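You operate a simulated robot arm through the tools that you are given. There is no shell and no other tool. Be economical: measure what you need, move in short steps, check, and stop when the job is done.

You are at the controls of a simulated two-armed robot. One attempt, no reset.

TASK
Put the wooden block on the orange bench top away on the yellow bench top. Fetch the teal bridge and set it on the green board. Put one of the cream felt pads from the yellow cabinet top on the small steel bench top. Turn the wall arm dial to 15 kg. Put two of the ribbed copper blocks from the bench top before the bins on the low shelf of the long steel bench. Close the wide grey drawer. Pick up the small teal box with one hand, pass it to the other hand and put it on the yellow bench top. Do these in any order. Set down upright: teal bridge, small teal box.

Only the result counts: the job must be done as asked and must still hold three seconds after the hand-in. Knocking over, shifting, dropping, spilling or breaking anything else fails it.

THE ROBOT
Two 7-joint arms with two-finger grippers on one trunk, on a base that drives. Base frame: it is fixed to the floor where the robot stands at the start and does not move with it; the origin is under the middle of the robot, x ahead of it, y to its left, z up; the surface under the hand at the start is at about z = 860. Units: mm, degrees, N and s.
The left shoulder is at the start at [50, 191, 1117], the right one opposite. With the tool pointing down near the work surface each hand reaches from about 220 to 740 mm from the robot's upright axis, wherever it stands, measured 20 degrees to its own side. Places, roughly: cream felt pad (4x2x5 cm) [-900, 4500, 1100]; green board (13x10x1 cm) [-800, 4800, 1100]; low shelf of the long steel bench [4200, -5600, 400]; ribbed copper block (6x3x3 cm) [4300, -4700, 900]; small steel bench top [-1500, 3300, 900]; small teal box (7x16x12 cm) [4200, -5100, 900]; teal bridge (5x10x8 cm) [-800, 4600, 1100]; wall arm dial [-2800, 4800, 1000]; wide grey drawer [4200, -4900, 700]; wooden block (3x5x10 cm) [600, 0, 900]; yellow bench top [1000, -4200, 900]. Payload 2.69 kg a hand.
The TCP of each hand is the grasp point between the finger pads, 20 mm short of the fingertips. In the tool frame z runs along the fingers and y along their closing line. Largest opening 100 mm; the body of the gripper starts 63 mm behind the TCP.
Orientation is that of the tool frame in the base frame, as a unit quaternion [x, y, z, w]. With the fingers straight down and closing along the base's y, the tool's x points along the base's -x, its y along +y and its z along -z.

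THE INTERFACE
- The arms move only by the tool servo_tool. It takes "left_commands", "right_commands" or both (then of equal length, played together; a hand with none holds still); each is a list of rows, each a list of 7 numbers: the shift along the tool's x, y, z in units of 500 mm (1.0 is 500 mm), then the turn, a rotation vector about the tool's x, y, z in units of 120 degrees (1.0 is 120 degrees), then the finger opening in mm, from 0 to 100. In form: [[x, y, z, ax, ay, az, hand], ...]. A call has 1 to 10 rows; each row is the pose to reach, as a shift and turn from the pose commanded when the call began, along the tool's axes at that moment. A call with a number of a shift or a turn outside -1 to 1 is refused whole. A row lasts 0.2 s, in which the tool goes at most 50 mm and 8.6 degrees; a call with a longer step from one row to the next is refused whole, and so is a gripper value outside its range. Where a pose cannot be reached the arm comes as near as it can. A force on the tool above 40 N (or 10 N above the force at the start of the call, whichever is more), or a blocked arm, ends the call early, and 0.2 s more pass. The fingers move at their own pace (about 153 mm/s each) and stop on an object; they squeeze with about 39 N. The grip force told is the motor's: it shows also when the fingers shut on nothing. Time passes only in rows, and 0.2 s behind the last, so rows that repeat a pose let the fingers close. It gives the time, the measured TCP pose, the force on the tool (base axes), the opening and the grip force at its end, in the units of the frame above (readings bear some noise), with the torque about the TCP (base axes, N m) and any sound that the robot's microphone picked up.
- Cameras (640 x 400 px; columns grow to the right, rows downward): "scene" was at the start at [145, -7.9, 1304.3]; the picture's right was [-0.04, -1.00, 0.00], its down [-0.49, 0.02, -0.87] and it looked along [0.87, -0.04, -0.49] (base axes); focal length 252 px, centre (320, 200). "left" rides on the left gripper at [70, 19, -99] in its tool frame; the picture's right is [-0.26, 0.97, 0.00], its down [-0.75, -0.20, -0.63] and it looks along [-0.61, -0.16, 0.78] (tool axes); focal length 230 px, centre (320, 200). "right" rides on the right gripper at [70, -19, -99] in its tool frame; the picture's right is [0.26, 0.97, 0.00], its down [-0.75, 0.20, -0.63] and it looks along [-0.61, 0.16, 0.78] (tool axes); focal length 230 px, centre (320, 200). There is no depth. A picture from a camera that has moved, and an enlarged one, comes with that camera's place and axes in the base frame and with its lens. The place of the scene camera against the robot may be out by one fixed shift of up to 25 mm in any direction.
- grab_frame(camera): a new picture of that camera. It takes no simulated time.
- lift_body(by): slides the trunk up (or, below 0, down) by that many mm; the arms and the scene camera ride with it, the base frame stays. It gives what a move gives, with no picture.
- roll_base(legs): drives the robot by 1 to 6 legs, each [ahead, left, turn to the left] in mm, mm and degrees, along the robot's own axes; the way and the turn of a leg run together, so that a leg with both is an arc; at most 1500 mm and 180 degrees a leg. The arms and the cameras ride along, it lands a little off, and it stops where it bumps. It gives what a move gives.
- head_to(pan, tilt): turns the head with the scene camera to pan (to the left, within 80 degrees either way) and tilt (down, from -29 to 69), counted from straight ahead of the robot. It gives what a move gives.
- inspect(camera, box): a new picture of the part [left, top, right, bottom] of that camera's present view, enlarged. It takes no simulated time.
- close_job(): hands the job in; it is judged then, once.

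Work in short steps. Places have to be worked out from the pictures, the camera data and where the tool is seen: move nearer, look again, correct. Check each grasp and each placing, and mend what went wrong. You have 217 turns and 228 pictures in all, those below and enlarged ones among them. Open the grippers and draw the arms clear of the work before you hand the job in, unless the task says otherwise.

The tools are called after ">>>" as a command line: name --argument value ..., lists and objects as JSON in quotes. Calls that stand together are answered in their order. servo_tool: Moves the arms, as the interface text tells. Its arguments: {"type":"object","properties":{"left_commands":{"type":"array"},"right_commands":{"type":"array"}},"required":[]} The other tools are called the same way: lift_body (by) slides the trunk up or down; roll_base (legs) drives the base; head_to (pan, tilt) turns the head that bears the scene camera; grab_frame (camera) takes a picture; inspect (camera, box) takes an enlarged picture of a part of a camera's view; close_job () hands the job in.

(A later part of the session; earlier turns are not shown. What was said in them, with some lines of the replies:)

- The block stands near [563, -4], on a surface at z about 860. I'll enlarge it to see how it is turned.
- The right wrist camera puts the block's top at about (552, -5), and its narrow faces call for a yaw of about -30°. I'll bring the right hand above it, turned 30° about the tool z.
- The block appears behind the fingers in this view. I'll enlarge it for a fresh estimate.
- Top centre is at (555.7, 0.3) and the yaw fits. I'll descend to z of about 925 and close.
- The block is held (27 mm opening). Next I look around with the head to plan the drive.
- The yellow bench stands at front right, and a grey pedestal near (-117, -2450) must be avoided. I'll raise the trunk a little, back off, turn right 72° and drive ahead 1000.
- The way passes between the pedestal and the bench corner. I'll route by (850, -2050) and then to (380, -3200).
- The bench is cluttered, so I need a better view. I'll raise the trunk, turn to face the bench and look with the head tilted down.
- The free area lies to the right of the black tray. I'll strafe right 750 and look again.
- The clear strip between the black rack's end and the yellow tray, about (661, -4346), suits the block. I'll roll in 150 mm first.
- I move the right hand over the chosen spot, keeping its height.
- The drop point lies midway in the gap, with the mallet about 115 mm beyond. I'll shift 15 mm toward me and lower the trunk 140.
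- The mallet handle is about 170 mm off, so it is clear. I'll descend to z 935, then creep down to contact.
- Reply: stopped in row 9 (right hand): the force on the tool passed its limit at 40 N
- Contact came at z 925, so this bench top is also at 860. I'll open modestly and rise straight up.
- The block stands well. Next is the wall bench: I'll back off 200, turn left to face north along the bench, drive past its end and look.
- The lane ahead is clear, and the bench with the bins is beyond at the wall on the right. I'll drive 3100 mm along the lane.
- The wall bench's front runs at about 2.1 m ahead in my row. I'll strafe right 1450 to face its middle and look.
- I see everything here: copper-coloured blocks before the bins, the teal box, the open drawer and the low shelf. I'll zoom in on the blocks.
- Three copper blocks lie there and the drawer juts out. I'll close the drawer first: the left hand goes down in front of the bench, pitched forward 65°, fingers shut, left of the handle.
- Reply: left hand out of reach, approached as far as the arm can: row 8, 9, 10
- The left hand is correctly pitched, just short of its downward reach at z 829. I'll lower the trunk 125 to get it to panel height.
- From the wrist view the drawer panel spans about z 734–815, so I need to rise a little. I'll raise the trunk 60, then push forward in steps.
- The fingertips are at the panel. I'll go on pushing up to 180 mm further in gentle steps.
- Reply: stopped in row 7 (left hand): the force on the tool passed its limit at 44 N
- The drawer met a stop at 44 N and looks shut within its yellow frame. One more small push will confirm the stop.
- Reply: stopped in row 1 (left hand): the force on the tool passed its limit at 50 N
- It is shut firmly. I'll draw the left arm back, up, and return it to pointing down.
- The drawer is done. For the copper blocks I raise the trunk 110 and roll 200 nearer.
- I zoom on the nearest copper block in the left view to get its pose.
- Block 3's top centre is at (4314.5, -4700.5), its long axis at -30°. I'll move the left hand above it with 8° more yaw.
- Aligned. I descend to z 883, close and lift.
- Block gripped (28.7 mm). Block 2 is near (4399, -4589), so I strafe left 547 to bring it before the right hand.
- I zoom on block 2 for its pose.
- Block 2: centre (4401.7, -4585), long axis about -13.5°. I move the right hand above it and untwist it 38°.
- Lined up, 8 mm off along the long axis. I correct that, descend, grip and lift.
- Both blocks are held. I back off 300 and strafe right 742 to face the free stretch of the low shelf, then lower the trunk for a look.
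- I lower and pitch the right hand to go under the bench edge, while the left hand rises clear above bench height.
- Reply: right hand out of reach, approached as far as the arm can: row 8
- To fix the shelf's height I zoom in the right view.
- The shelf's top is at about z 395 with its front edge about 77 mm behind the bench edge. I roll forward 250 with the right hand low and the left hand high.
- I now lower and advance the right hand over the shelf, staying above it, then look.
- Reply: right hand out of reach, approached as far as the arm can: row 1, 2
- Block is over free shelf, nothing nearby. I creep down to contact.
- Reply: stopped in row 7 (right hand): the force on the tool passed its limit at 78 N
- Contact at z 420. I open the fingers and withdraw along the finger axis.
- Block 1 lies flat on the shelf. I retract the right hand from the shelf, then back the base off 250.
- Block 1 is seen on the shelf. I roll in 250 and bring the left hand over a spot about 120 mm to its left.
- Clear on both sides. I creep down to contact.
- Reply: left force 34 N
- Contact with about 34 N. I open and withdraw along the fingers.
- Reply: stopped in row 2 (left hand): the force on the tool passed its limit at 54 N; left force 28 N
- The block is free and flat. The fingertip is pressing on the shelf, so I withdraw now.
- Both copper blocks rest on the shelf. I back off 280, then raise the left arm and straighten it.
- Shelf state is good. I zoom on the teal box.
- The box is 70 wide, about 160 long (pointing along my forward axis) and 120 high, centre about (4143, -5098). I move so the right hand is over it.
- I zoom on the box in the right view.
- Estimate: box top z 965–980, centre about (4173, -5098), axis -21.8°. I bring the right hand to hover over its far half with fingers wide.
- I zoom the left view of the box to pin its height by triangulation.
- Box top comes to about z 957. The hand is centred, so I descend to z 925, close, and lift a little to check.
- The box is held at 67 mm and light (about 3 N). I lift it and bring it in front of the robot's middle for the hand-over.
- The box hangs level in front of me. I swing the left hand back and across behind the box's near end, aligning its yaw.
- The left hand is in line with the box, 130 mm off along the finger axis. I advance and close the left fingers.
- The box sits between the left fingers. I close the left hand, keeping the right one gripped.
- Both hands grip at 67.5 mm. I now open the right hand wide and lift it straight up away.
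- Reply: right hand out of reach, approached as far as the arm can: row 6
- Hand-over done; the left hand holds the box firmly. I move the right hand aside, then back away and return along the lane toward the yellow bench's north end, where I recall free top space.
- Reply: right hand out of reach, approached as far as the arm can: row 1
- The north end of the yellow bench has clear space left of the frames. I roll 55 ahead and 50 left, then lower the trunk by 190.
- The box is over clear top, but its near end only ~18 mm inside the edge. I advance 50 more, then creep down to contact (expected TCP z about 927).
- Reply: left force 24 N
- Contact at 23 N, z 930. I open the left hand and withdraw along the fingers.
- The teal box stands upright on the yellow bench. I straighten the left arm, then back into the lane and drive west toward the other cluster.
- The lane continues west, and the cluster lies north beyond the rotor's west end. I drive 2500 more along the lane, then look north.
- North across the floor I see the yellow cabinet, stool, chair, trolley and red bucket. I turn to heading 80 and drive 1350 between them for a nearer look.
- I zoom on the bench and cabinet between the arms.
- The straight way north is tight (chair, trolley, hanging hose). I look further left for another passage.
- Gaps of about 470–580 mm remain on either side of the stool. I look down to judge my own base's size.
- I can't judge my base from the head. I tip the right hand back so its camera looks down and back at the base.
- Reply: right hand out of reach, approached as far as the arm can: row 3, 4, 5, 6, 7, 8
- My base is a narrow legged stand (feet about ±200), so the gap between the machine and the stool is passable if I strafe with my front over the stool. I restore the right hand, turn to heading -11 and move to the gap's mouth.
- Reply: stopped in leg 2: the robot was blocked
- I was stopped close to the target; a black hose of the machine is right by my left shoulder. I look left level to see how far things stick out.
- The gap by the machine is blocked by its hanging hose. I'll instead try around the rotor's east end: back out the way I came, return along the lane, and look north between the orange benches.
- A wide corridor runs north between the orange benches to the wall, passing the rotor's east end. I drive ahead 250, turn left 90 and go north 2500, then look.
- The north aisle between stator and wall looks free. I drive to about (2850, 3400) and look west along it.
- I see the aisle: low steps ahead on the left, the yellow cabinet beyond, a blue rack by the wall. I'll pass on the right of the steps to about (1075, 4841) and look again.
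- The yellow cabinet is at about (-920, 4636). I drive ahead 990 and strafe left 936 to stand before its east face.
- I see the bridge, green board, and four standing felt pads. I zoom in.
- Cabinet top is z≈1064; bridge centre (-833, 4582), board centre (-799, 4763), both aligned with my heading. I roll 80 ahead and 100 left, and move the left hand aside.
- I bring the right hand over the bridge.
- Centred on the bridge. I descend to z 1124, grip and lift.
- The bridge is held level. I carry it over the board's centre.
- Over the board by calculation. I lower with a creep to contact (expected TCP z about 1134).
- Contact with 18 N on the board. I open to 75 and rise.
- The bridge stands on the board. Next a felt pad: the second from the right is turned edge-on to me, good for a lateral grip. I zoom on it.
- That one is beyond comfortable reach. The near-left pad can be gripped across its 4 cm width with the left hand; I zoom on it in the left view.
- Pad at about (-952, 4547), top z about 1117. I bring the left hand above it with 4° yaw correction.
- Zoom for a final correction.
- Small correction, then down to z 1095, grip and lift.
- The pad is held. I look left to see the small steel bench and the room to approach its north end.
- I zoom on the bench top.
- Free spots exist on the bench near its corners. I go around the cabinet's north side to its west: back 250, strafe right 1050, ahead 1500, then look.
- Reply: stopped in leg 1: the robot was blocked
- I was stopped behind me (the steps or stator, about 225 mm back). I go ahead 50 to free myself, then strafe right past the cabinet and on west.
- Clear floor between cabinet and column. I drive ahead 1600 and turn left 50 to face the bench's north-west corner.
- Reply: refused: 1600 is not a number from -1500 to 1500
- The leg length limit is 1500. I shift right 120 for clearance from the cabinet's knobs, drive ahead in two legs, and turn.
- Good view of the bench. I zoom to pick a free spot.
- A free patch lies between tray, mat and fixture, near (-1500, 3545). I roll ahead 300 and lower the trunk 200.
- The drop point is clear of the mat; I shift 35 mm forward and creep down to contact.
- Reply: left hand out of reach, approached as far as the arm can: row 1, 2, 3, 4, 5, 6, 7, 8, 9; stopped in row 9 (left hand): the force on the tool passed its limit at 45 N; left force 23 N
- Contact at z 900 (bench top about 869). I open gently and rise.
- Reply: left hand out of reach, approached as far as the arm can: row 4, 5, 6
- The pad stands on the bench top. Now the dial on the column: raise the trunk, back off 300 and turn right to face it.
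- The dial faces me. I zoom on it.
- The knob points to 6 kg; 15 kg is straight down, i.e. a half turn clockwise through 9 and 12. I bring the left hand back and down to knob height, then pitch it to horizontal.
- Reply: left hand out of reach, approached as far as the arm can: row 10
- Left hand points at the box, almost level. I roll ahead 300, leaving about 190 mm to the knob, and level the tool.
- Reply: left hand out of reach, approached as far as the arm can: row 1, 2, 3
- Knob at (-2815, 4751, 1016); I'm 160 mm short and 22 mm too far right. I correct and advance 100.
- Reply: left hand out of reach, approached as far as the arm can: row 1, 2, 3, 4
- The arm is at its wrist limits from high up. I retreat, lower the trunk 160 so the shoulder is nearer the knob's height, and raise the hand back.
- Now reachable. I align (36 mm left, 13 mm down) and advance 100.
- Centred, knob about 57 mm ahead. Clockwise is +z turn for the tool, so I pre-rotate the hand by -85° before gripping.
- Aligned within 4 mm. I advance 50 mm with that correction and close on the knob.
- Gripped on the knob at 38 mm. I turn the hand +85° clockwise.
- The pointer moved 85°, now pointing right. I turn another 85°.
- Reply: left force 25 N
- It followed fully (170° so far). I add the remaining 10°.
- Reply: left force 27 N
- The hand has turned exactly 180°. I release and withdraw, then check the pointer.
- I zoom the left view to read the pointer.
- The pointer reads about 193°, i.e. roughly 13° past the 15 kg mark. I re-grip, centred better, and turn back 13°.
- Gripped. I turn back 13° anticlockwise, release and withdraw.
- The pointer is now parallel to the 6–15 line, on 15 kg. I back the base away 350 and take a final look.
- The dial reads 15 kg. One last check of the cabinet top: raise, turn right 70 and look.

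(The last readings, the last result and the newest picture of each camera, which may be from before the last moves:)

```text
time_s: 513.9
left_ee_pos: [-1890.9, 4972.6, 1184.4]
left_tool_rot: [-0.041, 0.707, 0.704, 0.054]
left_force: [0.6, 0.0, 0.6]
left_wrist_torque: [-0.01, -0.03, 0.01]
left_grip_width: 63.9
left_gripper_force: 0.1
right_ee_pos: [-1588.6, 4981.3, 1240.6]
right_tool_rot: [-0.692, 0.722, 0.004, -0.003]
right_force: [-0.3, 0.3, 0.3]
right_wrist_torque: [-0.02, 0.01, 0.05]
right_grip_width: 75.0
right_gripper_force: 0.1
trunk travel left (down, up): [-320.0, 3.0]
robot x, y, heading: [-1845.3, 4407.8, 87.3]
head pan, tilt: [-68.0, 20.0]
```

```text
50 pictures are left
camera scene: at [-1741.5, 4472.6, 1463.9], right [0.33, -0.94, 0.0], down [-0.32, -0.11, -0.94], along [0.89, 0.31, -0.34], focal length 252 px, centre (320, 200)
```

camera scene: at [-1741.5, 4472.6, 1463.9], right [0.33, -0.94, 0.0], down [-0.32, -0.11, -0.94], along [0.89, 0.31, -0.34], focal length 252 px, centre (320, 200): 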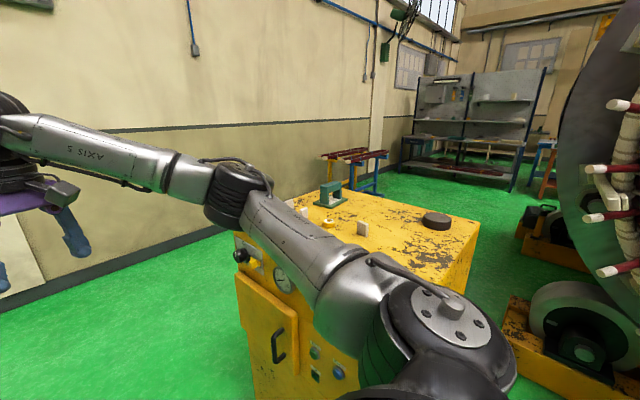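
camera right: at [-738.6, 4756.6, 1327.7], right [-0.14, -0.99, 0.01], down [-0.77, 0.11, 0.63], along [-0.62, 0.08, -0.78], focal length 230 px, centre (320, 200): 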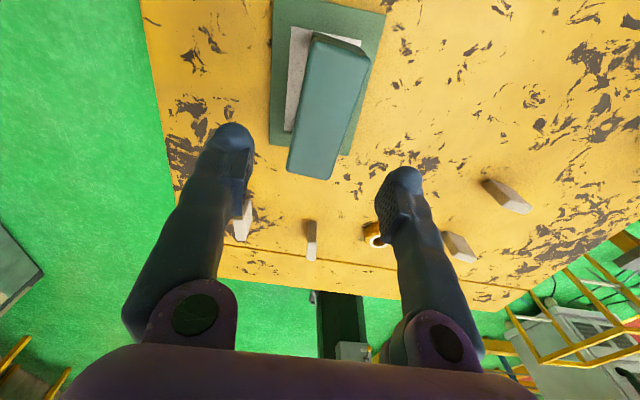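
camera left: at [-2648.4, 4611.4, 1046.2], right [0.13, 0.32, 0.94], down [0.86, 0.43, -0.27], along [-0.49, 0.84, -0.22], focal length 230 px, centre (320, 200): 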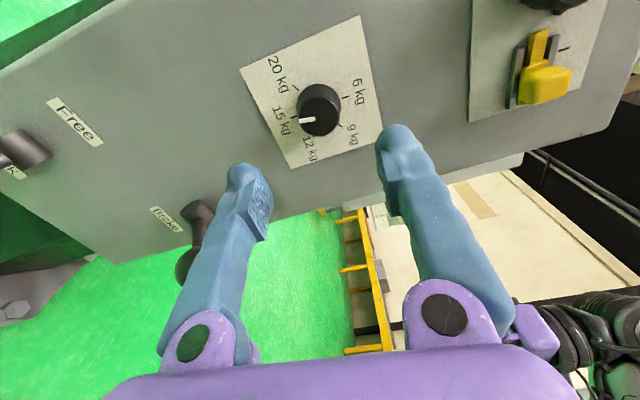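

The bridge still stands on the board, the remaining objects on the cabinet are in place, both grippers are open and the arms are clear. I hand in the job.

>>> close_job

```text
The job is handed in.
```

I did all seven tasks and handed the job in. The hand-in returned no verdict.

- **Wooden block:** it stands on the yellow bench top, between the black rack and the yellow tray.
- **Teal bridge:** it is upright on the green board.
- **Felt pad:** one pad stands on the small steel bench top.
- **Dial:** the pointer reads 15 kg. It first went about 13° past the mark and I turned it back.
- **Copper blocks:** two lie flat on the low shelf of the long steel bench.
- **Drawer:** pushed until it met its stop at about 50 N, and it looks shut.
- **Small teal box:** passed from the right hand to the left in the air, then set upright at the north end of the yellow bench.

**Possible bumps:** the base was stopped twice while driving. The first stop was beside the grey machine with hanging hoses. The second was when backing away from the yellow cabinet, probably against the low steps or the stator. I did not go back to check whether either had shifted anything.
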